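You operate a simulated robot arm through the tools that you are given. There is no shell and no other tool. Be economical: measure what you need, move in short steps, check, and stop when the job is done.

You run a simulated robot arm. Do the job below in one go: nothing can be reset, and whatever is moved stays where it is left.

JOB
Wind the blue bobbin full on the blue-banded machine's winder and stand it back in its tray.
Fine: fit it and lift it off with the motor switched off; the orange lever starts the winder and trips by itself.

The check looks at the end state, three seconds after you hand in, the way a careful person would. Anything else that was tipped, shoved, dropped, spilled or broken makes it a failure.

ROBOT AND FRAMES
A 6-joint arm with a two-finger gripper, fixed in place. Base frame: the origin is at the foot of the arm, x ahead of it, y to its left, z up. Lengths are in m, angles in rad, forces in N, time in s.
Its first joint turns from -2.897 to 2.897 rad. Payload 1.71 kg.
Tool frame: the origin (TCP) lies between the finger pads and is the grasp point; the fingertips stand 0.02 m ahead of it; z points along the fingers, y is the line along which they close. The gripper opens to 0.096 m. The gripper's body begins 0.113 m behind the TCP.
Orientation is that of the tool frame in the base frame, as a unit quaternion [w, x, y, z]. With the fingers straight down and closing along the base's y, the tool's x points along the base's -x, its y along +y and its z along -z.

CONTROLS
- The arm moves only by the tool arm_command. Its argument "moves" is a list of rows, each a list of 7 numbers: the turn, a rotation vector about the tool's x, y, z in rad, then the shift along the tool's x, y, z in m, then the finger opening in m, from 0 to 0.096. In form: [[wx, wy, wz, x, y, z, claw], ...]. A call has 1 to 20 rows; each row is the pose to reach, as a shift and turn from the pose commanded when the call began, along the tool's axes at that moment. Each row takes 0.2 s and may step no farther than 0.05 m and 0.15 rad from the row before; otherwise, or with a gripper value out of range, the whole call is refused. Where a pose cannot be reached the arm comes as near as it can. A force on the tool above 40 N (or 10 N above the force at the start of the call, whichever is more), or a blocked arm, ends the call early, and 0.2 s more pass. Each finger travels about 0.045 m/s and halts on what it meets, pressing with about 28 N; the grip force reading is that of the motor and also rises with nothing between the fingers. The clock runs only during rows and for 0.2 s after the last one: add rows that repeat a pose to give the fingers time. It gives the time, the measured TCP pose, the force on the tool (base axes), the opening and the grip force at its end, in the units of the frame above (readings bear some noise), with the torque about the TCP (base axes, N m) and any sound that the robot's microphone picked up, and new pictures: "pictures" is both (left out), scene, wrist or none.
- Cameras (640 x 400 px; columns grow to the right, rows downward): "scene" is fixed at [0.0507, 0.6407, 1.5006]; the picture's right is [-0.57, -0.82, 0.00], its down [0.23, -0.16, -0.96] and it looks along [0.79, -0.55, 0.28] (base axes); focal length 214 px, centre (320, 200). "wrist" rides on the gripper at [0.066, 0.014, -0.145] in the tool frame; the picture's right is [-0.21, 0.98, 0.00], its down [-0.88, -0.18, -0.45] and it looks along [-0.44, -0.09, 0.90] (tool axes); focal length 275 px, centre (320, 200). There is no depth. A picture from a camera that has moved, and an enlarged one, comes with that camera's place and axes in the base frame and with its lens. The place of the scene camera against the robot may be out by one fixed shift of up to 0.018 m in any direction.
- slide_trunk(by): slides the trunk up (or, below 0, down) by that many m; the arm rides with it, the base frame stays. It gives what a move gives, with no picture.
- zoom(camera, box): a new picture of the part [left, top, right, bottom] of that camera's present view, enlarged. It takes no simulated time.
- finish_job(): hands the job in; it is judged then, once.

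Work in short steps. Places have to be worked out from the pictures, the camera data and where the tool is seen: move nearer, look again, correct. Check each grasp and each placing, and mend what went wrong. You have 120 turns and 200 pictures in all, those below and enlarged ones among them. Open the gripper and draw the arm clear of the work before you hand the job in, unless the task says otherwise; then end with one line.

The tools are called as name(argument=value, ...) on one line, values as JSON. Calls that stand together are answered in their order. arm_command: Moves the arm, as the interface text tells. Its arguments: {"type":"object","properties":{"moves":{"type":"array","items":{"type":"array","items":{"type":"number"}}},"pictures":{"type":"string","enum":["both","scene","wrist","none"]}},"required":["moves"]} The other tools are called the same way: slide_trunk (by) slides the trunk up or down; zoom (camera, box) takes an enlarged picture of a part of a camera's view; finish_job () hands the job in.

At the start:

```text
time: 0.0
eef_pos: [0.2964, 0.4542, 1.51]
tool_rot: [-0.001, 0.0, 1.0, 0.0]
wrist_force: [0.2, -0.2, 0.6]
moment: [-0.02, -0.01, -0.02]
finger_gap: 0.0959
grasp_force: 0.1
trunk travel left (down, up): [-0.3, 0.09]
```

scene: 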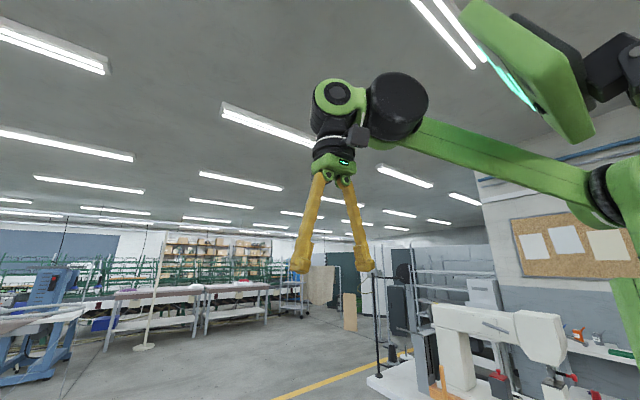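
wrist: 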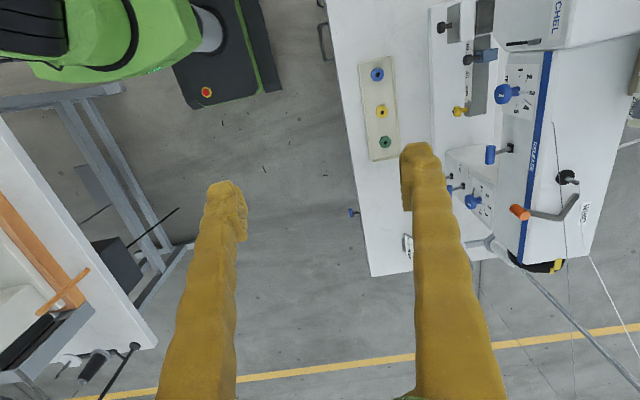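

I start by enlarging the wrist view around the bobbin tray and the blue-banded machine.

zoom(camera="wrist", box=[340, 0, 640, 190])

zoom(camera="wrist", box=[340, 120, 640, 310])

zoom(camera="scene", box=[360, 240, 640, 400])

```text
2.11 times, centred on (490, 95) of wrist
camera zoom: at [0.2307, 0.4663, 1.6559], right [0.21, 0.98, 0.0], down [0.88, -0.18, 0.44], along [0.43, -0.09, -0.9], focal length 580 px, centre (-38, 421)
```

zoom: 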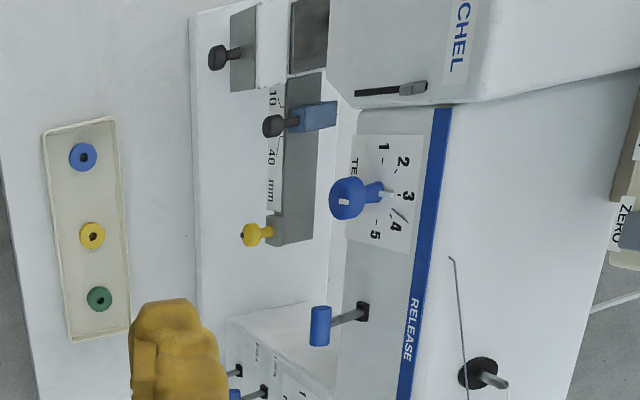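

```text
2.11 times, centred on (490, 215) of wrist
camera zoom: at [0.2307, 0.4663, 1.6559], right [0.21, 0.98, 0.0], down [0.88, -0.18, 0.44], along [0.43, -0.09, -0.9], focal length 580 px, centre (-38, 168)
```

zoom: 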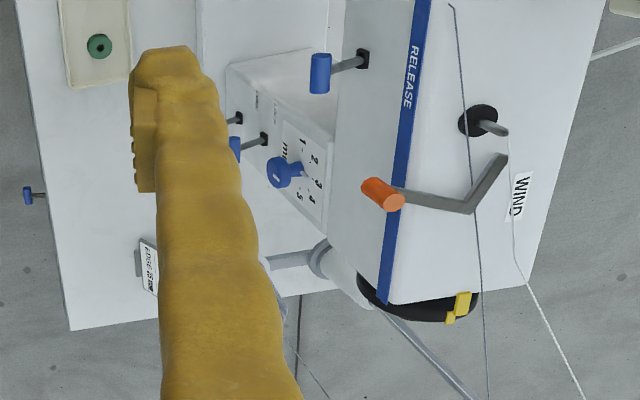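

```text
2.29 times, centred on (500, 320) of scene
camera zoom: at [0.0507, 0.6407, 1.5006], right [-0.57, -0.82, 0.0], down [0.23, -0.16, -0.96], along [0.79, -0.55, 0.28], focal length 490 px, centre (-91, -74)
```

zoom: 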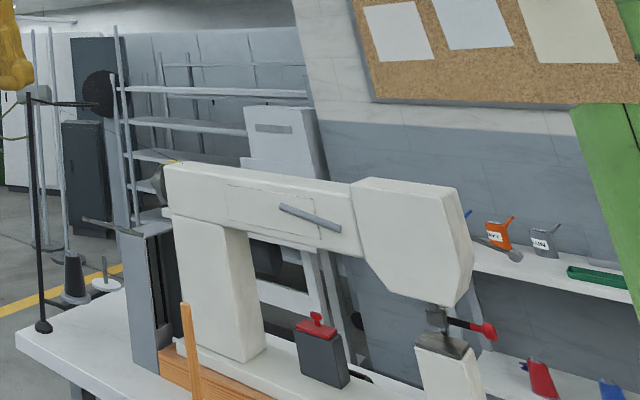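

The tray (blue bobbin on top) and the winder peg with the orange lever and "WIND" label are on the +y side. I move the tool +y at this height to get parallax and a better look.

arm_command(moves=[[0, 0, 0, 0, 0.04, 0, 0.096], [0, 0, 0, 0, 0.08, 0, 0.096], [0, 0, 0, 0, 0.12, 0, 0.096], [0, 0, 0, 0, 0.16, 0, 0.096], [0, 0, 0, 0, 0.2, 0, 0.096], [0, 0, 0, 0, 0.2, 0, 0.096]], pictures="both")

```text
time: 1.4
eef_pos: [0.2763, 0.6538, 1.5149]
tool_rot: [0.006, 0.001, 1.0, -0.001]
wrist_force: [0.7, 0.6, -0.1]
moment: [-0.11, 0.07, -0.02]
finger_gap: 0.0957
grasp_force: 0.2
trunk travel left (down, up): [-0.3, 0.09]
camera wrist: at [0.2099, 0.6678, 1.6596], right [0.21, 0.98, 0.0], down [0.87, -0.19, 0.46], along [0.45, -0.09, -0.89], focal length 275 px, centre (320, 200)
```

scene: 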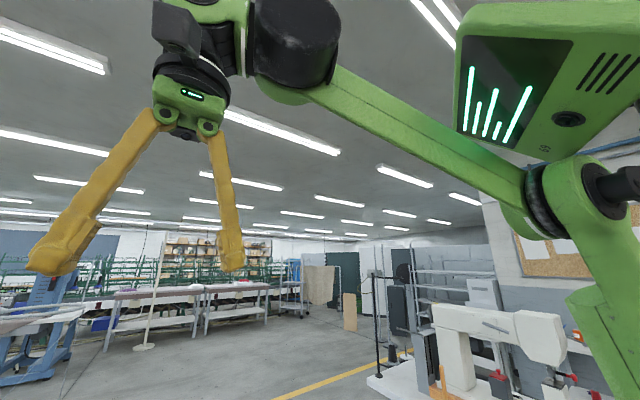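
wrist: 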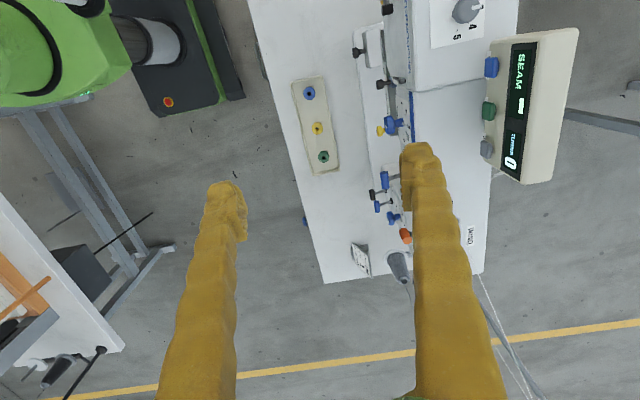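

Triangulating gives the blue bobbin near (0.29, 0.623, 0.77). The winder is hidden behind a finger, so I move further +y to see it.

arm_command(moves=[[0, 0, 0, 0, 0.04, 0, 0.096], [0, 0, 0, 0, 0.08, 0, 0.096], [0, 0, 0, 0, 0.12, 0, 0.096], [0, 0, 0, 0, 0.15, 0, 0.096], [0, 0, 0, 0, 0.15, 0, 0.096]], pictures="wrist")

```text
time: 2.6
eef_pos: [0.2702, 0.7979, 1.5069]
tool_rot: [0.005, 0.0, 1.0, 0.0]
wrist_force: [0.5, 1.4, -0.9]
moment: [-0.12, 0.05, -0.02]
finger_gap: 0.0958
grasp_force: 0.0
out of reach, approached as far as the arm can: row 4, 5
trunk travel left (down, up): [-0.3, 0.09]
camera wrist: at [0.2037, 0.8107, 1.6504], right [0.21, 0.98, 0.0], down [0.87, -0.18, 0.46], along [0.45, -0.09, -0.89], focal length 275 px, centre (320, 200)
```

wrist: 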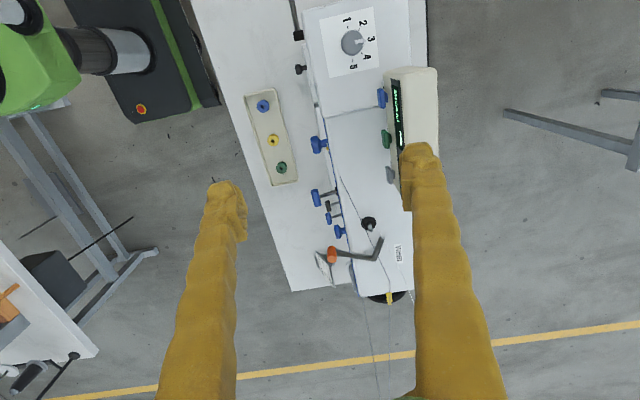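

zoom(camera="wrist", box=[290, 160, 430, 310])

zoom(camera="wrist", box=[230, 0, 450, 190])

```text
2.67 times, centred on (360, 235) of wrist
camera zoom: at [0.2037, 0.8107, 1.6504], right [0.21, 0.98, 0.0], down [0.87, -0.18, 0.46], along [0.45, -0.09, -0.89], focal length 734 px, centre (213, 107)
```

zoom: 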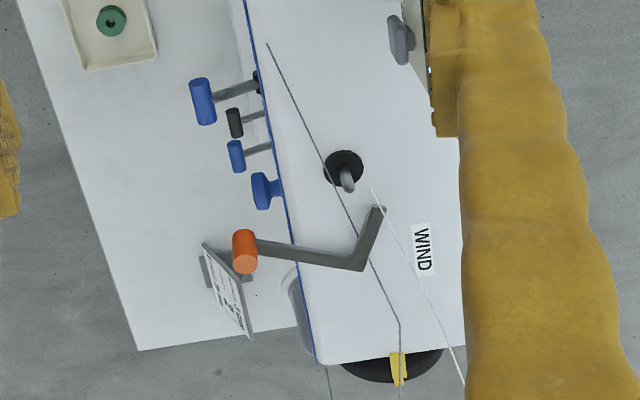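

```text
2.11 times, centred on (340, 95) of wrist
camera zoom: at [0.2037, 0.8107, 1.6504], right [0.21, 0.98, 0.0], down [0.87, -0.18, 0.46], along [0.45, -0.09, -0.89], focal length 580 px, centre (278, 421)
```

zoom: 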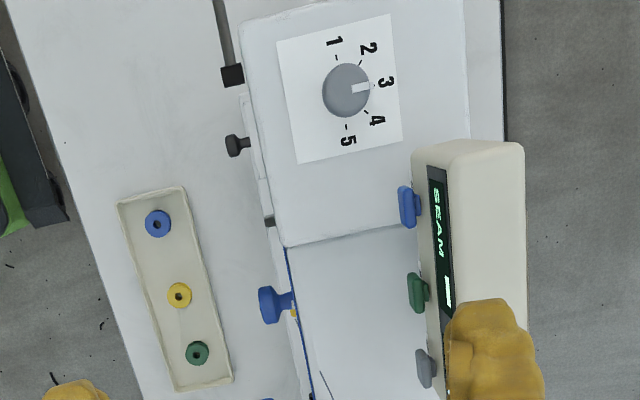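

I need to read the card and see the machine's front (switch, levers). I move back to −y, lower and tilt the tool so the camera looks toward the machine's front.

arm_command(moves=[[0, 0, 0, 0, -0.05, 0, 0.096], [0, 0, 0, 0, -0.1, 0, 0.096], [-0.1, 0, 0, 0, -0.15, 0, 0.096], [-0.2, 0, 0, -0.01, -0.2, 0.0, 0.096], [-0.3, 0, 0, -0.02, -0.25, 0.0, 0.096], [-0.4, 0, 0, -0.03, -0.29, 0.03, 0.096], [-0.5, 0, 0, -0.04, -0.32, 0.06, 0.096], [-0.6, 0, 0, -0.05, -0.34, 0.09, 0.096], [-0.7, 0, 0, -0.06, -0.36, 0.12, 0.096], [-0.7, 0, 0, -0.06, -0.38, 0.15, 0.096], [-0.7, 0, 0, -0.06, -0.38, 0.15, 0.096]], pictures="wrist")

```text
refused: row 4 steps farther than a row can; nothing moved
```

arm_command(moves=[[0, 0, 0, 0, -0.05, 0, 0.096], [0, 0, 0, 0, -0.1, 0, 0.096], [-0.1, 0, 0, 0, -0.14, 0, 0.096], [-0.2, 0, 0, -0.01, -0.18, 0.0, 0.096], [-0.3, 0, 0, -0.02, -0.22, 0.0, 0.096], [-0.4, 0, 0, -0.03, -0.25, 0.03, 0.096], [-0.5, 0, 0, -0.04, -0.28, 0.06, 0.096], [-0.6, 0, 0, -0.05, -0.31, 0.09, 0.096], [-0.7, 0, 0, -0.06, -0.34, 0.12, 0.096], [-0.7, 0, 0, -0.06, -0.37, 0.15, 0.096], [-0.7, 0, 0, -0.06, -0.38, 0.15, 0.096]], pictures="wrist")

```text
time: 5.0
eef_pos: [0.3304, 0.4102, 1.3562]
tool_rot: [0.007, -0.003, 0.939, 0.344]
wrist_force: [0.4, -0.5, 0.2]
moment: [-0.01, -0.02, -0.02]
finger_gap: 0.0959
grasp_force: 0.1
trunk travel left (down, up): [-0.3, 0.09]
camera wrist: at [0.2632, 0.327, 1.4749], right [0.2, 0.75, 0.64], down [0.87, -0.43, 0.23], along [0.44, 0.51, -0.74], focal length 275 px, centre (320, 200)
```

wrist: 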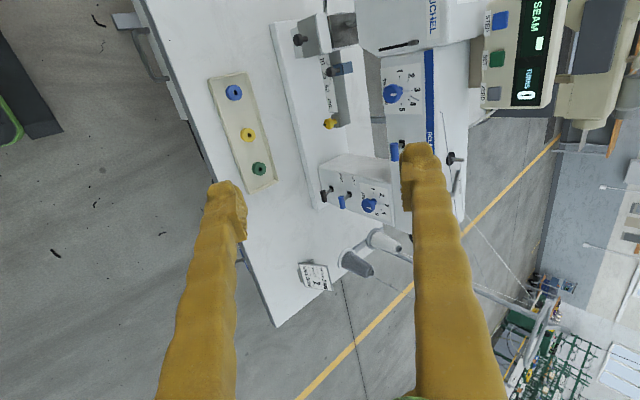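

zoom(camera="wrist", box=[280, 245, 350, 305])

zoom(camera="wrist", box=[370, 0, 560, 120])

zoom(camera="wrist", box=[310, 110, 500, 230])

```text
6.67 times, centred on (315, 275) of wrist
camera zoom: at [0.2632, 0.327, 1.4749], right [0.2, 0.75, 0.64], down [0.87, -0.43, 0.23], along [0.44, 0.51, -0.74], focal length 1835 px, centre (353, -300)
```

zoom: 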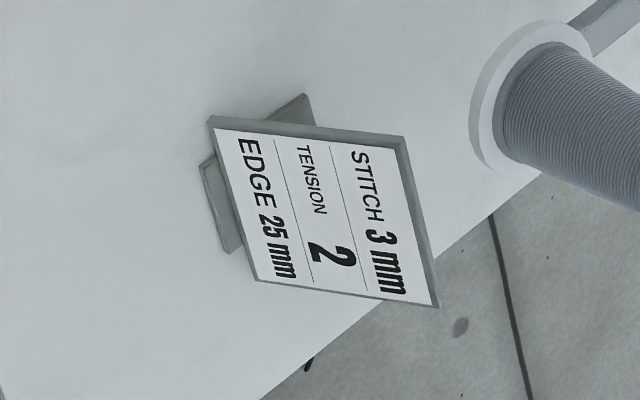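

```text
3.33 times, centred on (465, 60) of wrist
camera zoom: at [0.2632, 0.327, 1.4749], right [0.2, 0.75, 0.64], down [0.87, -0.43, 0.23], along [0.44, 0.51, -0.74], focal length 918 px, centre (-163, 667)
```

zoom: 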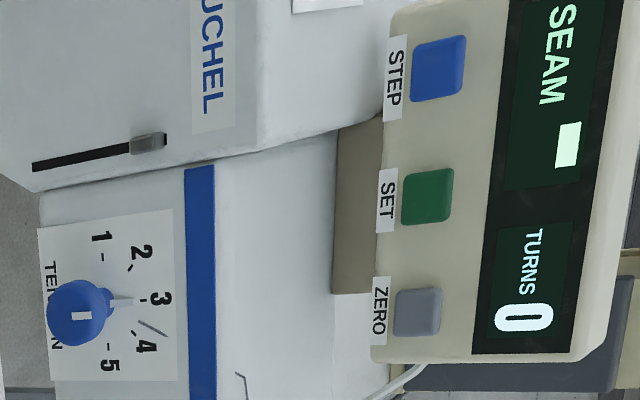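

```text
3.33 times, centred on (405, 170) of wrist
camera zoom: at [0.2632, 0.327, 1.4749], right [0.2, 0.75, 0.64], down [0.87, -0.43, 0.23], along [0.44, 0.51, -0.74], focal length 918 px, centre (37, 300)
```

zoom: 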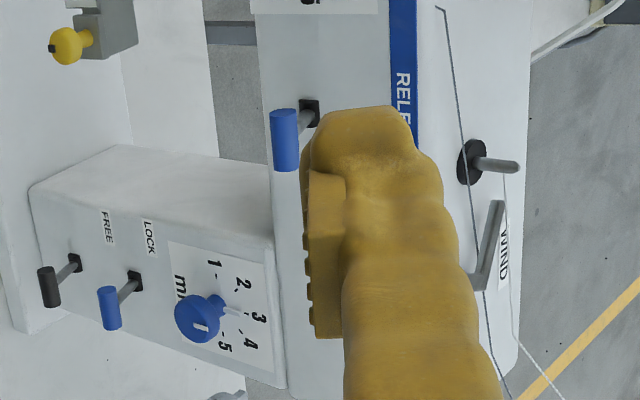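

The card lists only stitch, tension and edge settings. I look for the motor switch; the blue item on the table's front edge is a candidate.

zoom(camera="wrist", box=[210, 215, 280, 275])

zoom(camera="wrist", box=[120, 0, 400, 200])

```text
6.67 times, centred on (245, 245) of wrist
camera zoom: at [0.2632, 0.327, 1.4749], right [0.2, 0.75, 0.64], down [0.87, -0.43, 0.23], along [0.44, 0.51, -0.74], focal length 1835 px, centre (820, -100)
```

zoom: 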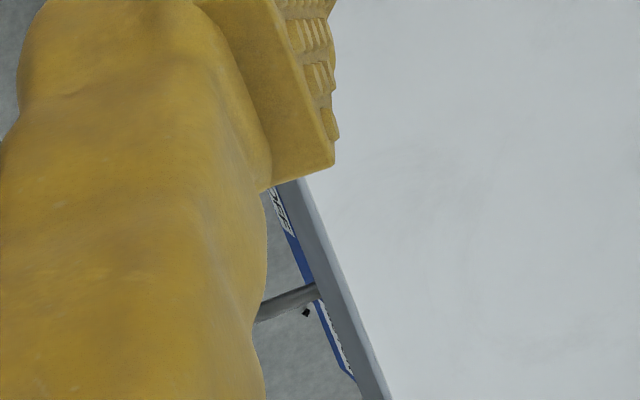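

```text
2.00 times, centred on (260, 100) of wrist
camera zoom: at [0.2632, 0.327, 1.4749], right [0.2, 0.75, 0.64], down [0.87, -0.43, 0.23], along [0.44, 0.51, -0.74], focal length 551 px, centre (440, 400)
```

zoom: 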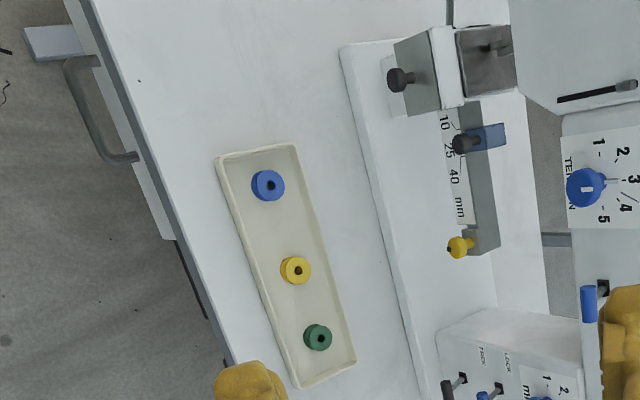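

A switch panel reading "OFF" sits under the table's front edge, at roughly (0.75, 0.48). I move toward +x, −y and lower to see it between the fingers.

arm_command(moves=[[0, 0, 0, -0.03, -0.026, 0.002, 0.096], [0, 0, 0, -0.06, -0.052, 0.004, 0.096], [0, 0, 0, -0.09, -0.079, 0.006, 0.096], [0, 0, 0, -0.12, -0.105, 0.008, 0.096], [0, 0, 0, -0.155, -0.13, 0.01, 0.096], [0, 0, 0, -0.19, -0.16, 0.012, 0.096], [0, 0, 0, -0.22, -0.185, 0.015, 0.096], [0, 0, 0, -0.25, -0.211, 0.018, 0.096], [0, 0, 0, -0.25, -0.211, 0.018, 0.096]], pictures="wrist")

```text
time: 7.0
eef_pos: [0.5812, 0.2608, 1.2079]
tool_rot: [0.006, -0.001, 0.939, 0.343]
wrist_force: [0.2, -0.4, -0.4]
moment: [0.04, 0.04, 0.02]
finger_gap: 0.0959
grasp_force: 0.1
trunk travel left (down, up): [-0.3, 0.09]
camera wrist: at [0.5137, 0.1775, 1.3278], right [0.2, 0.75, 0.63], down [0.87, -0.43, 0.23], along [0.44, 0.51, -0.74], focal length 275 px, centre (320, 200)
```

wrist: 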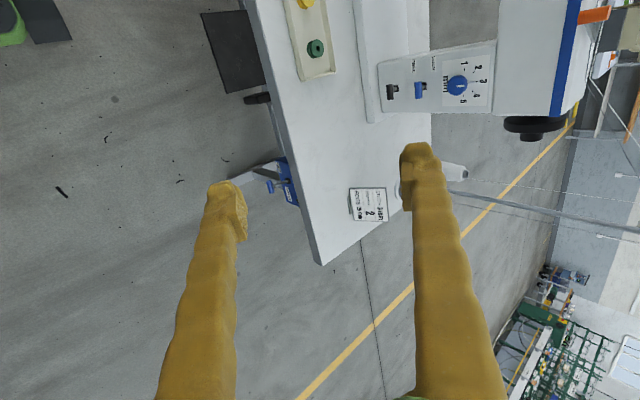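

zoom(camera="wrist", box=[230, 140, 320, 220])

zoom(camera="wrist", box=[490, 0, 640, 150])

```text
5.00 times, centred on (275, 180) of wrist
camera zoom: at [0.5137, 0.1775, 1.3278], right [0.2, 0.75, 0.63], down [0.87, -0.43, 0.23], along [0.44, 0.51, -0.74], focal length 1376 px, centre (545, 300)
```

zoom: 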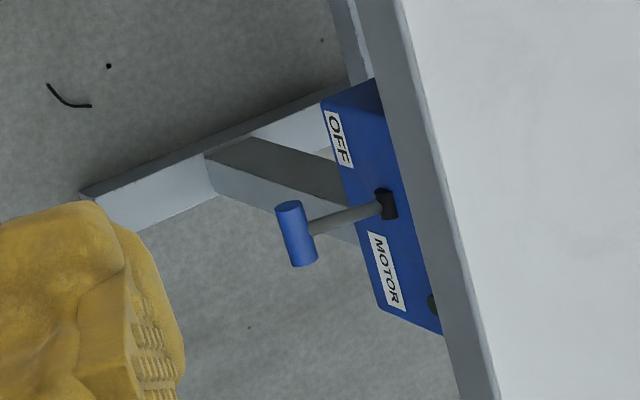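

```text
2.67 times, centred on (565, 75) of wrist
camera zoom: at [0.5137, 0.1775, 1.3278], right [0.2, 0.75, 0.63], down [0.87, -0.43, 0.23], along [0.44, 0.51, -0.74], focal length 734 px, centre (-333, 533)
```

zoom: 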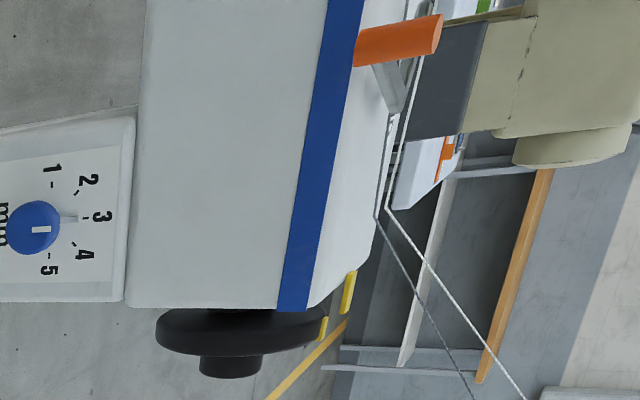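

Panel reads "OFF" to the left and "MOTOR" to the right, with a T-handled lever; I can't tell its state from this steep angle. I go lower and tilt to nearly horizontal for a frontal view.

arm_command(moves=[[-0.085, 0, 0, -0.017, -0.02, 0.031, 0.096], [-0.17, 0, 0, -0.034, -0.041, 0.062, 0.096], [-0.255, 0, 0, -0.051, -0.062, 0.093, 0.096], [-0.34, 0, 0, -0.068, -0.082, 0.125, 0.096], [-0.425, 0, 0, -0.085, -0.103, 0.156, 0.096], [-0.51, 0, 0, -0.102, -0.123, 0.187, 0.096], [-0.6, 0, 0, -0.12, -0.144, 0.218, 0.096], [-0.6, 0, 0, -0.12, -0.144, 0.218, 0.096]], pictures="wrist")

```text
time: 8.8
eef_pos: [0.7044, 0.2963, 0.9502]
tool_rot: [0.005, -0.004, 0.795, 0.606]
wrist_force: [0.2, 0.8, -0.1]
moment: [0.07, 0.04, 0.1]
finger_gap: 0.0958
grasp_force: 0.0
trunk travel left (down, up): [-0.3, 0.09]
camera wrist: at [0.6388, 0.1591, 1.002], right [0.19, 0.26, 0.95], down [0.88, -0.48, -0.05], along [0.44, 0.84, -0.32], focal length 275 px, centre (320, 200)
```

wrist: 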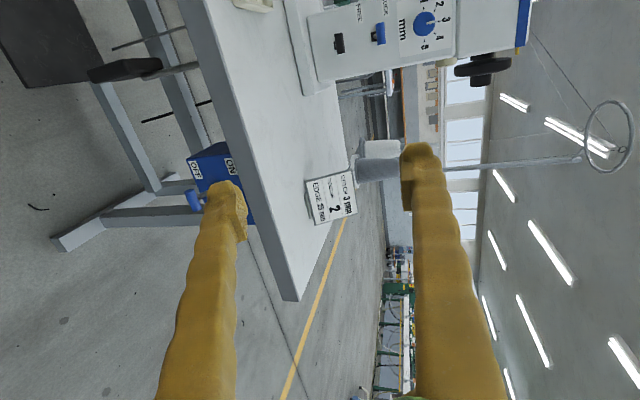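

zoom(camera="wrist", box=[160, 120, 280, 230])

```text
3.64 times, centred on (220, 175) of wrist
camera zoom: at [0.6388, 0.1591, 1.002], right [0.19, 0.26, 0.95], down [0.88, -0.48, -0.05], along [0.44, 0.84, -0.32], focal length 1001 px, centre (684, 291)
```

zoom: 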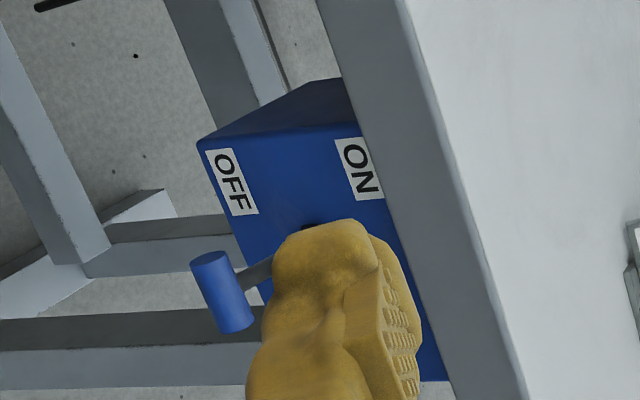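

The lever hangs down at OFF (ON is up), so the motor is off now, as wanted for fitting. I go to a point above the tray, tool vertical, to look at the bobbin.

arm_command(moves=[[0.108, 0, 0, 0.032, 0.0204, 0.0207, 0.096], [0.217, 0, 0, 0.064, 0.0408, 0.0413, 0.096], [0.325, 0, 0, 0.096, 0.0613, 0.062, 0.096], [0.433, 0, 0, 0.128, 0.0817, 0.0827, 0.096], [0.542, 0, 0, 0.16, 0.102, 0.103, 0.096], [0.65, 0, 0, 0.192, 0.1225, 0.124, 0.096], [0.758, 0, 0, 0.224, 0.143, 0.1447, 0.096], [0.867, 0, 0, 0.256, 0.163, 0.165, 0.096], [0.975, 0, 0, 0.288, 0.184, 0.186, 0.096], [1.083, 0, 0, 0.32, 0.204, 0.2067, 0.096], [1.19, 0, 0, 0.352, 0.2246, 0.2273, 0.096], [1.302, 0, 0, 0.384, 0.245, 0.248, 0.096], [1.302, 0, 0, 0.384, 0.245, 0.248, 0.096]], pictures="wrist")

```text
time: 11.6
eef_pos: [0.3207, 0.5972, 1.1196]
tool_rot: [0.007, 0.0, 1.0, -0.002]
wrist_force: [0.0, -0.4, -1.0]
moment: [-0.08, -0.04, -0.01]
finger_gap: 0.0961
grasp_force: 0.1
trunk travel left (down, up): [-0.3, 0.09]
camera wrist: at [0.2521, 0.6119, 1.2632], right [0.21, 0.98, 0.0], down [0.87, -0.18, 0.46], along [0.45, -0.09, -0.89], focal length 275 px, centre (320, 200)
```

wrist: 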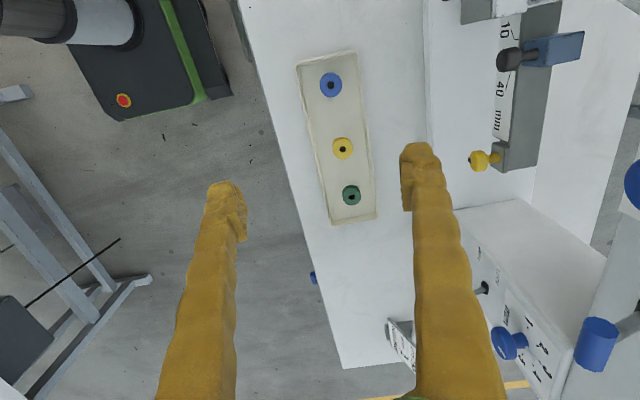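

zoom(camera="wrist", box=[280, 40, 400, 120])

```text
5.00 times, centred on (340, 80) of wrist
camera zoom: at [0.2521, 0.6119, 1.2632], right [0.21, 0.98, 0.0], down [0.87, -0.18, 0.46], along [0.45, -0.09, -0.89], focal length 1376 px, centre (220, 800)
```

zoom: 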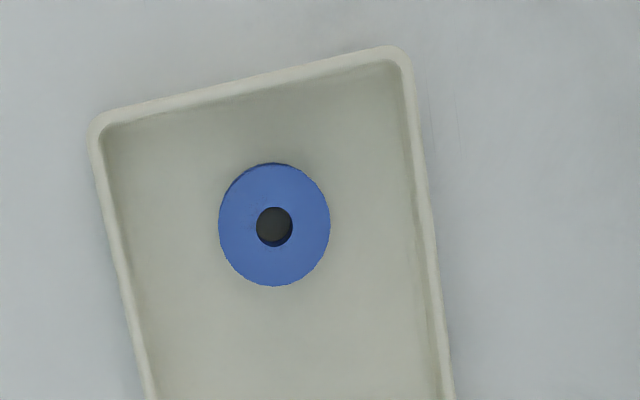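

The blue bobbin (~0.036 m wide, axis vertical) sits at about (0.294, 0.623); the winder peg triangulates to (0.495, 0.848), z 1.205–1.23, at a radius of ~0.98, which is near the reach limit. I raise the trunk to help, then turn the tool radially.

slide_trunk(by=0.09)

```text
time: 12.8
eef_pos: [0.3188, 0.5969, 1.2094]
tool_rot: [0.007, 0.0, 1.0, 0.0]
wrist_force: [-1.2, 0.3, 0.8]
moment: [-0.01, -0.03, -0.03]
finger_gap: 0.0961
grasp_force: 0.1
trunk travel left (down, up): [-0.39, 0.0]
```

Now lift, yaw ~60° so the closing axis is tangential, and move toward the winder for a close look.

arm_command(moves=[[0, 0, -0.15, 0, 0, -0.045, 0.096], [0, 0, -0.3, 0, 0, -0.09, 0.096], [0, 0, -0.45, 0, 0, -0.135, 0.096], [0, 0, -0.6, 0, 0, -0.18, 0.096], [0, 0, -0.75, -0.02, 0.027, -0.2, 0.096], [0, 0, -0.9, -0.045, 0.06, -0.2, 0.096], [0, 0, -1.04, -0.07, 0.095, -0.2, 0.096], [0, 0, -1.04, -0.095, 0.13, -0.2, 0.096], [0, 0, -1.04, -0.12, 0.16, -0.2, 0.096], [0, 0, -1.04, -0.12, 0.16, -0.2, 0.096]], pictures="both")

```text
time: 15.1
eef_pos: [0.4368, 0.7567, 1.4103]
tool_rot: [0.005, -0.497, 0.868, -0.003]
wrist_force: [-0.3, 0.4, -0.2]
moment: [-0.02, 0.03, -0.03]
finger_gap: 0.0959
grasp_force: 0.1
trunk travel left (down, up): [-0.39, 0.0]
camera wrist: at [0.3889, 0.7075, 1.5549], right [-0.74, 0.67, -0.01], down [0.6, 0.66, 0.45], along [0.31, 0.33, -0.89], focal length 275 px, centre (320, 200)
```

scene: 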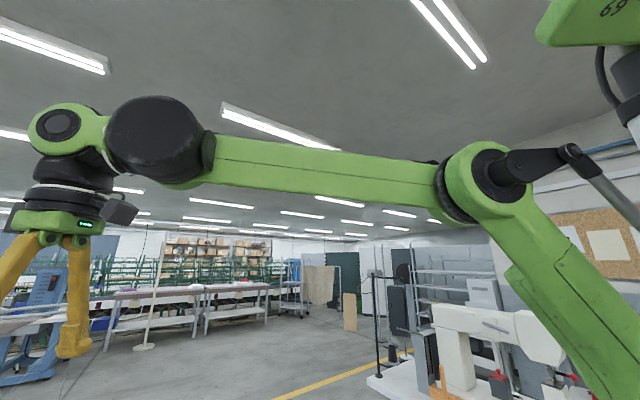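
wrist: 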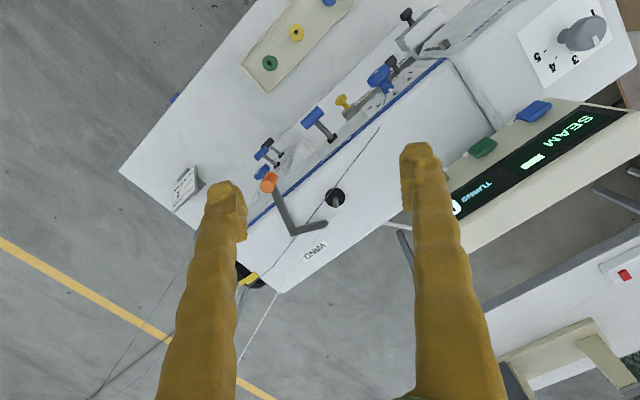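

zoom(camera="wrist", box=[240, 150, 400, 270])

```text
3.33 times, centred on (320, 210) of wrist
camera zoom: at [0.3889, 0.7075, 1.5549], right [-0.74, 0.67, -0.01], down [0.6, 0.66, 0.45], along [0.31, 0.33, -0.89], focal length 918 px, centre (320, 167)
```

zoom: 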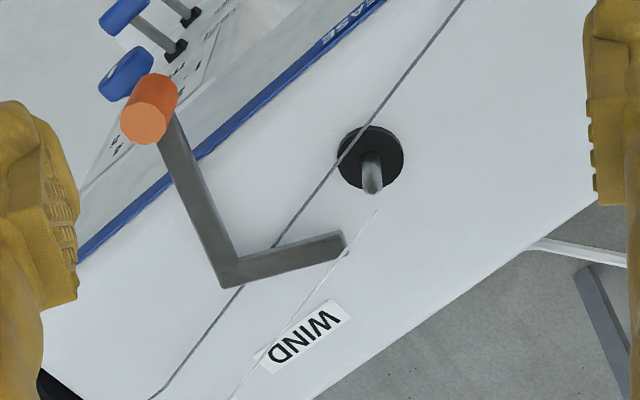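

Refined: peg at (0.492, 0.8475), tip z ≈1.235; lever elbow (0.569, 0.843), handle (0.53, 0.765). I test whether the arm can reach above the peg with a vertical tool.

arm_command(moves=[[0, 0, 0, -0.035, 0, 0.027, 0.096], [0, 0, 0, -0.07, 0, 0.054, 0.096], [0, 0, 0, -0.106, -0.001, 0.08, 0.096], [0, 0, 0, -0.106, -0.001, 0.08, 0.096]], pictures="wrist")

```text
time: 16.1
eef_pos: [0.4936, 0.8491, 1.3328]
tool_rot: [0.005, -0.497, 0.868, -0.004]
wrist_force: [-0.4, 0.7, -0.6]
moment: [-0.07, 0.03, 0.01]
finger_gap: 0.0958
grasp_force: 0.1
trunk travel left (down, up): [-0.39, 0.0]
camera wrist: at [0.4463, 0.7998, 1.4783], right [-0.74, 0.67, -0.01], down [0.6, 0.66, 0.45], along [0.31, 0.33, -0.89], focal length 275 px, centre (320, 200)
```

wrist: 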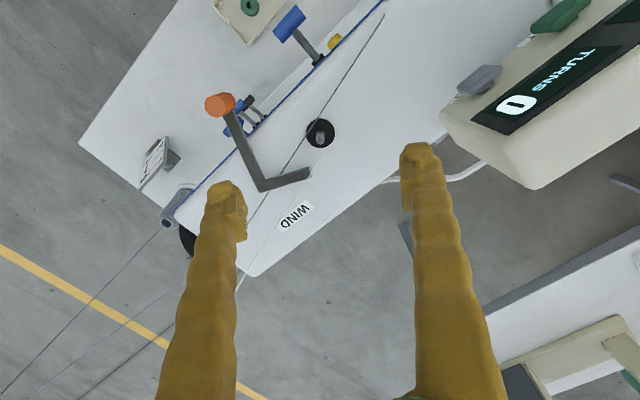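

Reach is fine with a vertical tool. One zoom to refine the peg from here.

zoom(camera="wrist", box=[200, 80, 360, 200])

```text
3.33 times, centred on (280, 140) of wrist
camera zoom: at [0.4463, 0.7998, 1.4783], right [-0.74, 0.67, -0.01], down [0.6, 0.66, 0.45], along [0.31, 0.33, -0.89], focal length 918 px, centre (453, 400)
```

zoom: 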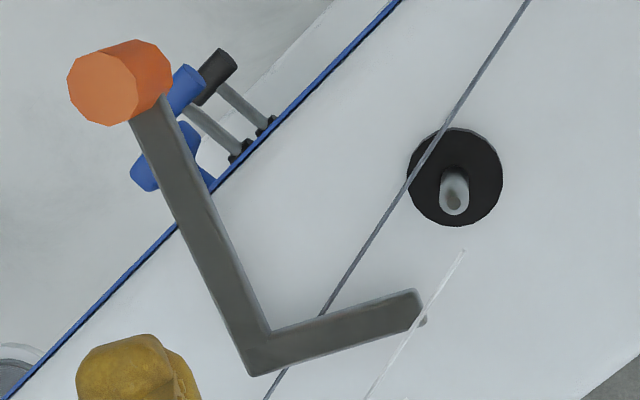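

Peg refined to ≈(0.491, 0.846), tip z ≈1.232. Now back to the tray at height, yawing back so the fingers close along y (the tray end wall is too near otherwise), then part-way down.

arm_command(moves=[[0, 0, 0, 0.042, 0.008, 0, 0.096], [0, 0, 0, 0.084, 0.016, 0, 0.096], [0, 0, 0.1, 0.126, 0.025, 0, 0.09], [0, 0, 0.22, 0.169, 0.033, 0, 0.08], [0, 0, 0.34, 0.211, 0.041, 0, 0.07], [0, 0, 0.47, 0.253, 0.05, 0, 0.064], [0, 0, 0.6, 0.296, 0.058, 0, 0.064], [0, 0, 0.73, 0.296, 0.058, 0.045, 0.064], [0, 0, 0.87, 0.296, 0.058, 0.09, 0.064], [0, 0, 1.0, 0.296, 0.058, 0.135, 0.064], [0, 0, 1.04, 0.296, 0.058, 0.18, 0.064], [0, 0, 1.04, 0.296, 0.058, 0.225, 0.064], [0, 0, 1.04, 0.296, 0.058, 0.27, 0.064], [0, 0, 1.04, 0.296, 0.058, 0.315, 0.064], [0, 0, 1.04, 0.296, 0.058, 0.36, 0.064], [0, 0, 1.04, 0.296, 0.058, 0.4, 0.064], [0, 0, 1.04, 0.296, 0.058, 0.4, 0.064]], pictures="wrist")

```text
time: 19.6
eef_pos: [0.2972, 0.6219, 0.9271]
tool_rot: [0.007, 0.001, 1.0, 0.0]
wrist_force: [0.4, 0.7, 0.0]
moment: [-0.03, 0.02, 0.03]
finger_gap: 0.0638
grasp_force: 0.1
trunk travel left (down, up): [-0.39, 0.0]
camera wrist: at [0.2305, 0.6358, 1.0712], right [0.21, 0.98, 0.0], down [0.87, -0.18, 0.46], along [0.45, -0.09, -0.89], focal length 275 px, centre (320, 200)
```

wrist: 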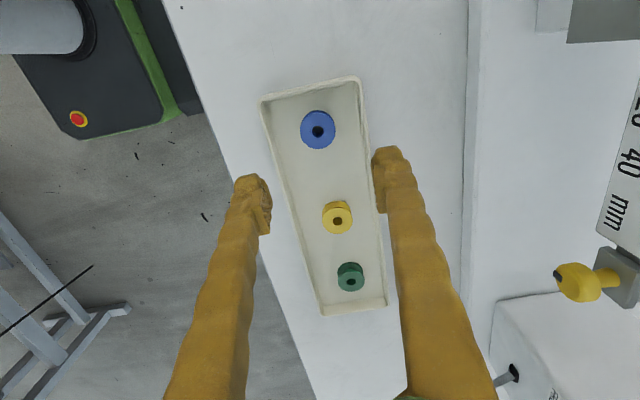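

zoom(camera="wrist", box=[250, 70, 410, 170])

```text
4.00 times, centred on (330, 120) of wrist
camera zoom: at [0.2305, 0.6358, 1.0712], right [0.21, 0.98, 0.0], down [0.87, -0.18, 0.46], along [0.45, -0.09, -0.89], focal length 1101 px, centre (280, 520)
```

zoom: 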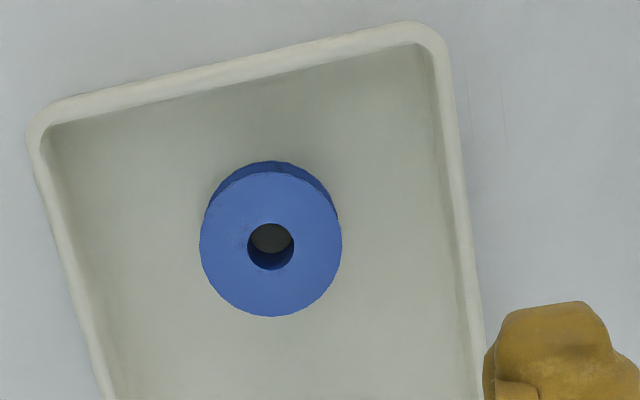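

Two-view triangulation puts the bobbin at (0.289, 0.622), top z ≈0.80, about 0.015 tall and 0.036 wide. I centre over it and descend until the tips are just above it, then look.

arm_command(moves=[[0, 0, 0, 0.008, 0, 0.03, 0.06], [0, 0, 0, 0.008, 0, 0.06, 0.06], [0, 0, 0, 0.008, 0, 0.092, 0.06], [0, 0, 0, 0.008, 0, 0.092, 0.06]], pictures="wrist")

zoom(camera="wrist", box=[230, 90, 410, 210])

```text
time: 20.6
eef_pos: [0.2935, 0.623, 0.8349]
tool_rot: [0.007, 0.0, 1.0, -0.001]
wrist_force: [-0.2, 0.0, 0.4]
moment: [-0.04, 0.02, 0.0]
finger_gap: 0.0601
grasp_force: 0.0
trunk travel left (down, up): [-0.39, 0.0]
camera wrist: at [0.2269, 0.6361, 0.9796], right [0.21, 0.98, 0.0], down [0.87, -0.18, 0.46], along [0.45, -0.09, -0.89], focal length 275 px, centre (320, 200)
```

wrist: 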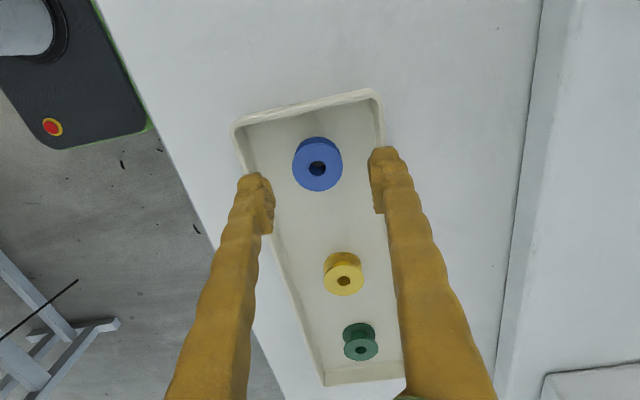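

```text
3.33 times, centred on (320, 150) of wrist
camera zoom: at [0.2269, 0.6361, 0.9796], right [0.21, 0.98, 0.0], down [0.87, -0.18, 0.46], along [0.45, -0.09, -0.89], focal length 918 px, centre (320, 367)
```

zoom: 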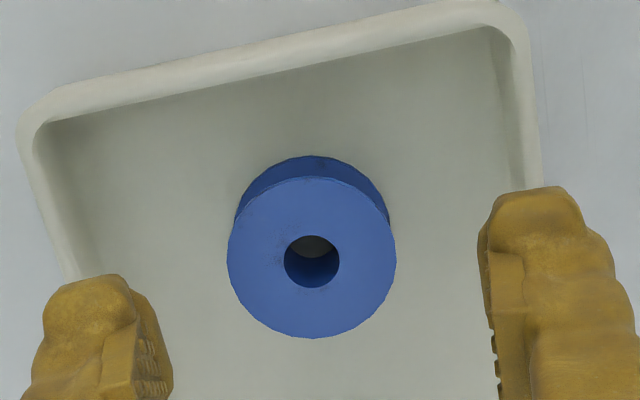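

The bobbin lies centred within ~3 mm between the fingers. I narrow to 0.05 to clear the tray walls and lower so the tips come near the bobbin's lower half.

arm_command(moves=[[0, 0, 0, 0.002, 0, 0, 0.05], [0, 0, 0, 0.002, -0.001, 0.01, 0.05], [0, 0, 0, 0.002, -0.001, 0.018, 0.05], [0, 0, 0, 0.002, -0.001, 0.025, 0.05], [0, 0, 0, 0.002, -0.001, 0.025, 0.05]], pictures="wrist")

zoom(camera="wrist", box=[230, 90, 410, 230])

```text
time: 21.9
eef_pos: [0.2899, 0.6219, 0.8129]
tool_rot: [0.008, -0.001, 1.0, -0.001]
wrist_force: [-0.7, -1.4, -0.4]
moment: [0.01, 0.01, -0.04]
finger_gap: 0.0499
grasp_force: 0.0
trunk travel left (down, up): [-0.39, 0.0]
camera wrist: at [0.2226, 0.6352, 0.9572], right [0.21, 0.98, 0.0], down [0.87, -0.18, 0.46], along [0.45, -0.09, -0.89], focal length 275 px, centre (320, 200)
```

wrist: 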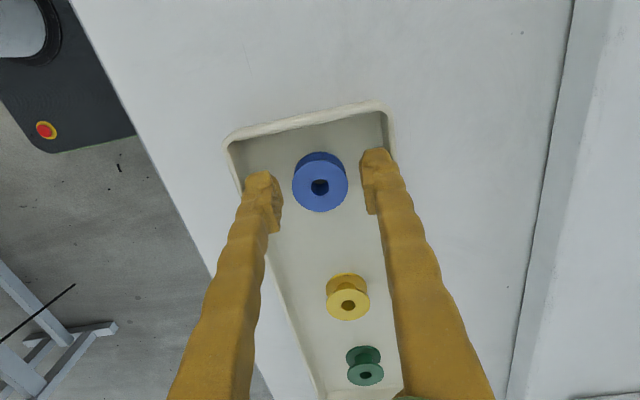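

```text
2.86 times, centred on (320, 160) of wrist
camera zoom: at [0.2226, 0.6352, 0.9572], right [0.21, 0.98, 0.0], down [0.87, -0.18, 0.46], along [0.45, -0.09, -0.89], focal length 786 px, centre (320, 314)
```

zoom: 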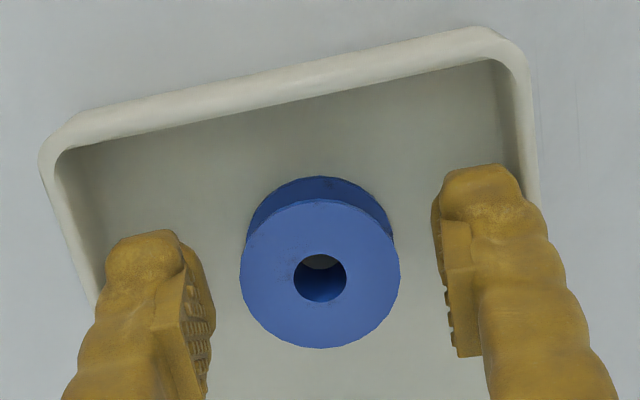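

Fingers are inside the tray, bobbin centred. I go down 6 mm more so the pads span both flanges, watching the force.

arm_command(moves=[[0, 0, 0, 0, 0, 0.002, 0.05], [0, 0, 0, 0, 0, 0.004, 0.05], [0, 0, 0, 0, 0, 0.006, 0.05], [0, 0, 0, 0, 0, 0.006, 0.05]], pictures="none")

```text
time: 22.9
eef_pos: [0.29, 0.6231, 0.8068]
tool_rot: [0.007, 0.0, 1.0, -0.001]
wrist_force: [-0.4, 0.2, -0.1]
moment: [-0.01, 0.0, -0.01]
finger_gap: 0.0503
grasp_force: 0.1
trunk travel left (down, up): [-0.39, 0.0]
```

No contact with the floor. I close on the bobbin without moving.

arm_command(moves=[[0, 0, 0, 0, 0, 0, 0.044], [0, 0, 0, 0, 0, 0, 0.038], [0, 0, 0, 0, 0, 0, 0.034], [0, 0, 0, 0, 0, 0, 0.03], [0, 0, 0, 0, 0, 0, 0.03]], pictures="wrist")

zoom(camera="wrist", box=[230, 90, 410, 230])

```text
time: 24.1
eef_pos: [0.2887, 0.6204, 0.8067]
tool_rot: [0.007, 0.0, 1.0, -0.001]
wrist_force: [0.2, -0.3, -0.1]
moment: [0.0, -0.02, -0.02]
finger_gap: 0.0318
grasp_force: 28.2
trunk travel left (down, up): [-0.39, 0.0]
camera wrist: at [0.2217, 0.6351, 0.9508], right [0.21, 0.98, 0.0], down [0.87, -0.18, 0.46], along [0.45, -0.09, -0.89], focal length 275 px, centre (320, 200)
```

wrist: 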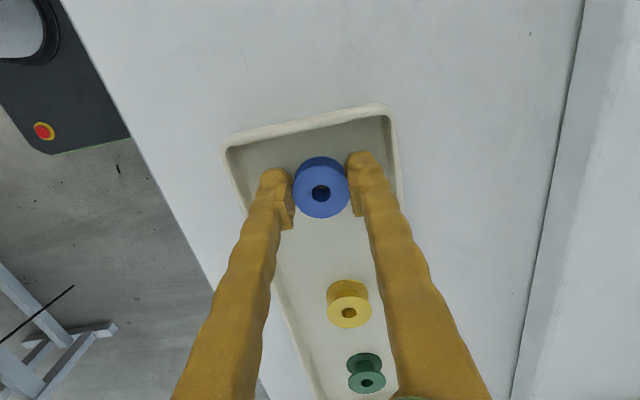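

```text
2.86 times, centred on (320, 160) of wrist
camera zoom: at [0.2217, 0.6351, 0.9508], right [0.21, 0.98, 0.0], down [0.87, -0.18, 0.46], along [0.45, -0.09, -0.89], focal length 786 px, centre (320, 314)
```

zoom: 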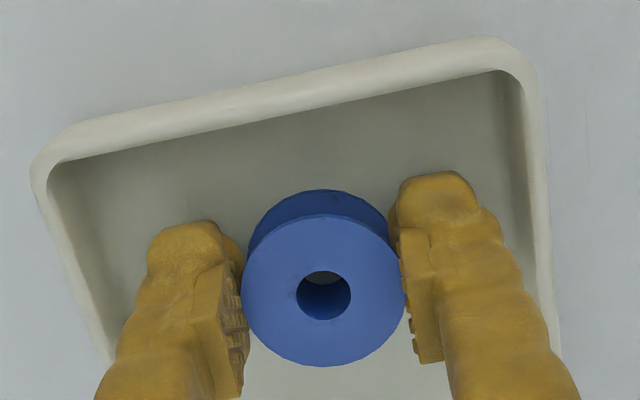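

Gripped: gap 0.0318, 28 N, top face level with the TCP. I lift straight up a bit and check the hold.

arm_command(moves=[[0, 0, 0, 0, 0, -0.02, 0.028], [0, 0, 0, 0, 0, -0.05, 0.028], [0, 0, 0, 0, 0, -0.09, 0.028], [0, 0, 0, 0, 0, -0.13, 0.028], [0, 0, 0, 0, 0, -0.13, 0.028]], pictures="wrist")

zoom(camera="wrist", box=[240, 130, 400, 230])

```text
time: 25.2
eef_pos: [0.2883, 0.6182, 0.9377]
tool_rot: [0.007, 0.0, 1.0, 0.0]
wrist_force: [-0.2, -0.2, 0.2]
moment: [0.05, -0.01, -0.01]
finger_gap: 0.0281
grasp_force: 0.1
trunk travel left (down, up): [-0.39, 0.0]
camera wrist: at [0.2215, 0.6315, 1.0816], right [0.21, 0.98, 0.0], down [0.87, -0.18, 0.46], along [0.45, -0.09, -0.89], focal length 275 px, centre (320, 200)
```

wrist: 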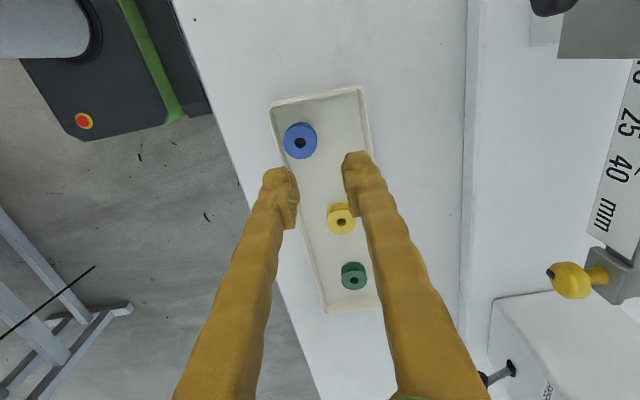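

```text
4.00 times, centred on (320, 180) of wrist
camera zoom: at [0.2215, 0.6315, 1.0816], right [0.21, 0.98, 0.0], down [0.87, -0.18, 0.46], along [0.45, -0.09, -0.89], focal length 1101 px, centre (320, 280)
```

zoom: 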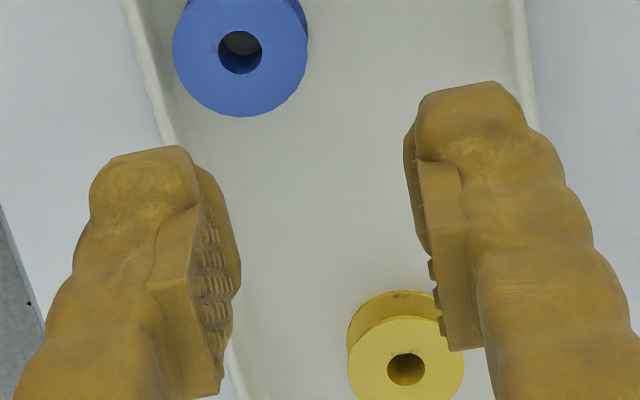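

The bobbin slipped out and stands upright in the tray, shifted toward the −y wall. I zoom to measure it and the walls for a regrasp.

zoom(camera="wrist", box=[240, 75, 400, 175])

```text
4.00 times, centred on (320, 125) of wrist
camera zoom: at [0.2215, 0.6315, 1.0816], right [0.21, 0.98, 0.0], down [0.87, -0.18, 0.46], along [0.45, -0.09, -0.89], focal length 1101 px, centre (320, 500)
```

zoom: 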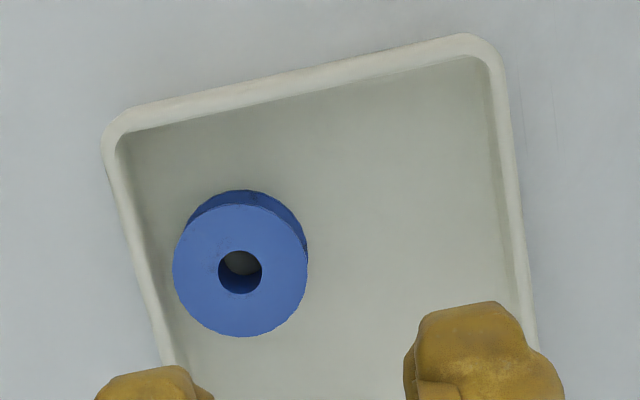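

Bobbin now at about (0.294, 0.597). With the wall close on −y, I will grip along x instead: yaw by −90° and centre above it, wider open, then look.

arm_command(moves=[[0, 0, -0.14, 0, 0, 0, 0.044], [0, 0, -0.28, 0, -0.005, 0, 0.044], [0, 0, -0.42, 0, -0.01, 0, 0.044], [0, 0, -0.56, 0, -0.015, 0, 0.044], [0, 0, -0.7, 0, -0.021, 0, 0.044], [0, 0, -0.84, -0.005, -0.021, 0, 0.044], [0, 0, -0.98, -0.006, -0.021, 0, 0.044], [0, 0, -1.12, -0.006, -0.021, 0, 0.044], [0, 0, -1.26, -0.006, -0.021, 0, 0.044], [0, 0, -1.4, -0.006, -0.021, 0, 0.044], [0, 0, -1.54, -0.006, -0.021, 0, 0.044], [0, 0, -1.57, -0.006, -0.021, 0, 0.044], [0, 0, -1.57, -0.006, -0.021, 0, 0.044]], pictures="wrist")

zoom(camera="wrist", box=[240, 75, 400, 175])

```text
time: 28.1
eef_pos: [0.2945, 0.6002, 0.9372]
tool_rot: [-0.004, 0.707, -0.707, 0.005]
wrist_force: [-0.1, -0.8, -0.3]
moment: [-0.04, 0.01, 0.03]
finger_gap: 0.044
grasp_force: 0.1
trunk travel left (down, up): [-0.39, 0.0]
camera wrist: at [0.2795, 0.5344, 1.0812], right [-0.98, 0.21, -0.01], down [0.18, 0.88, 0.45], along [0.1, 0.43, -0.89], focal length 275 px, centre (320, 200)
```

wrist: 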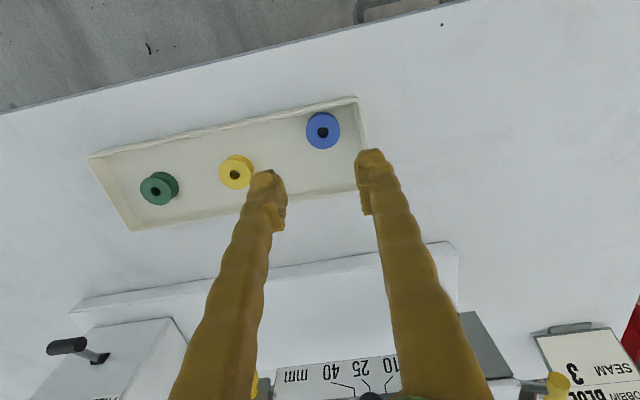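

```text
4.00 times, centred on (320, 125) of wrist
camera zoom: at [0.2795, 0.5344, 1.0812], right [-0.98, 0.21, -0.01], down [0.18, 0.88, 0.45], along [0.1, 0.43, -0.89], focal length 1101 px, centre (320, 500)
```

zoom: 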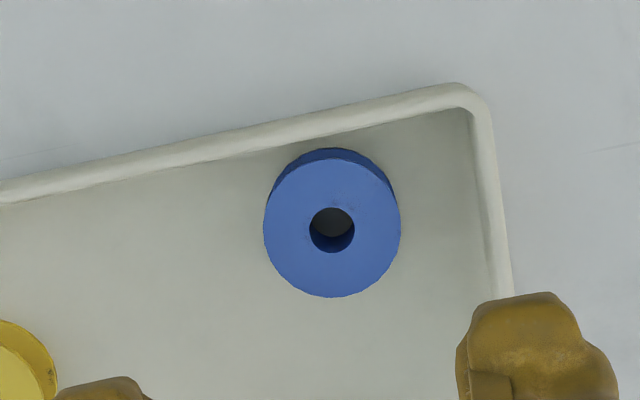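

Bobbin at (0.293, 0.597); end wall rim inside at x≈0.257. I straighten the small tilt, centre, and descend to just above the rim.

arm_command(moves=[[-0.012, 0, 0, 0.003, 0.0005, 0.03, 0.043], [-0.012, 0, 0, 0.003, 0.0005, 0.07, 0.042], [-0.012, 0, 0, 0.003, 0.0005, 0.104, 0.042], [-0.012, 0, 0, 0.003, 0.0005, 0.104, 0.042], [-0.012, 0, 0, 0.003, 0.0005, 0.104, 0.042]], pictures="wrist")

zoom(camera="wrist", box=[240, 110, 400, 210])

```text
time: 29.2
eef_pos: [0.2981, 0.5964, 0.8301]
tool_rot: [0.001, -0.707, 0.707, 0.0]
wrist_force: [0.0, 1.2, 0.3]
moment: [0.0, 0.0, 0.02]
finger_gap: 0.0419
grasp_force: 0.0
trunk travel left (down, up): [-0.39, 0.0]
camera wrist: at [0.2847, 0.5303, 0.9748], right [-0.98, 0.21, 0.0], down [0.18, 0.88, 0.44], along [0.09, 0.43, -0.9], focal length 275 px, centre (320, 200)
```

wrist: 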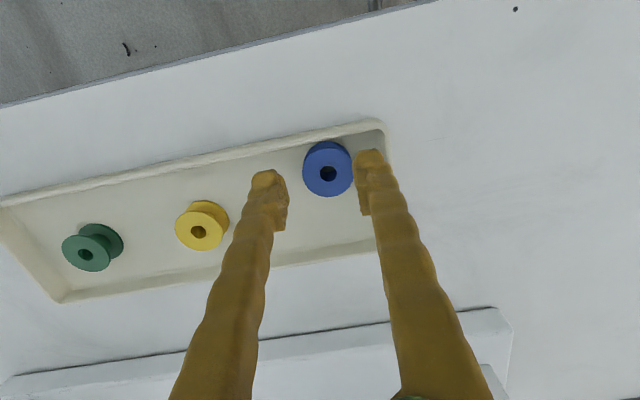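

```text
4.00 times, centred on (320, 160) of wrist
camera zoom: at [0.2847, 0.5303, 0.9748], right [-0.98, 0.21, 0.0], down [0.18, 0.88, 0.44], along [0.09, 0.43, -0.9], focal length 1101 px, centre (320, 360)
```

zoom: 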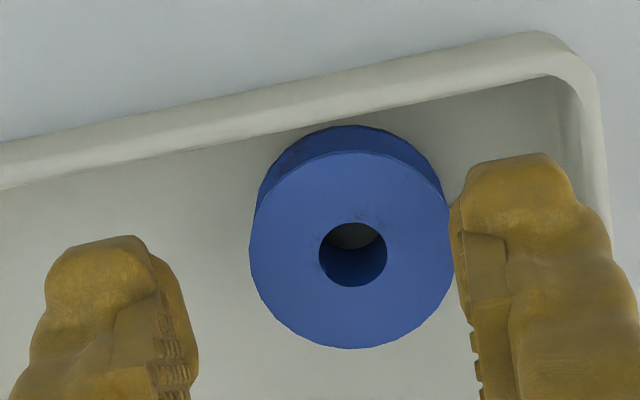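

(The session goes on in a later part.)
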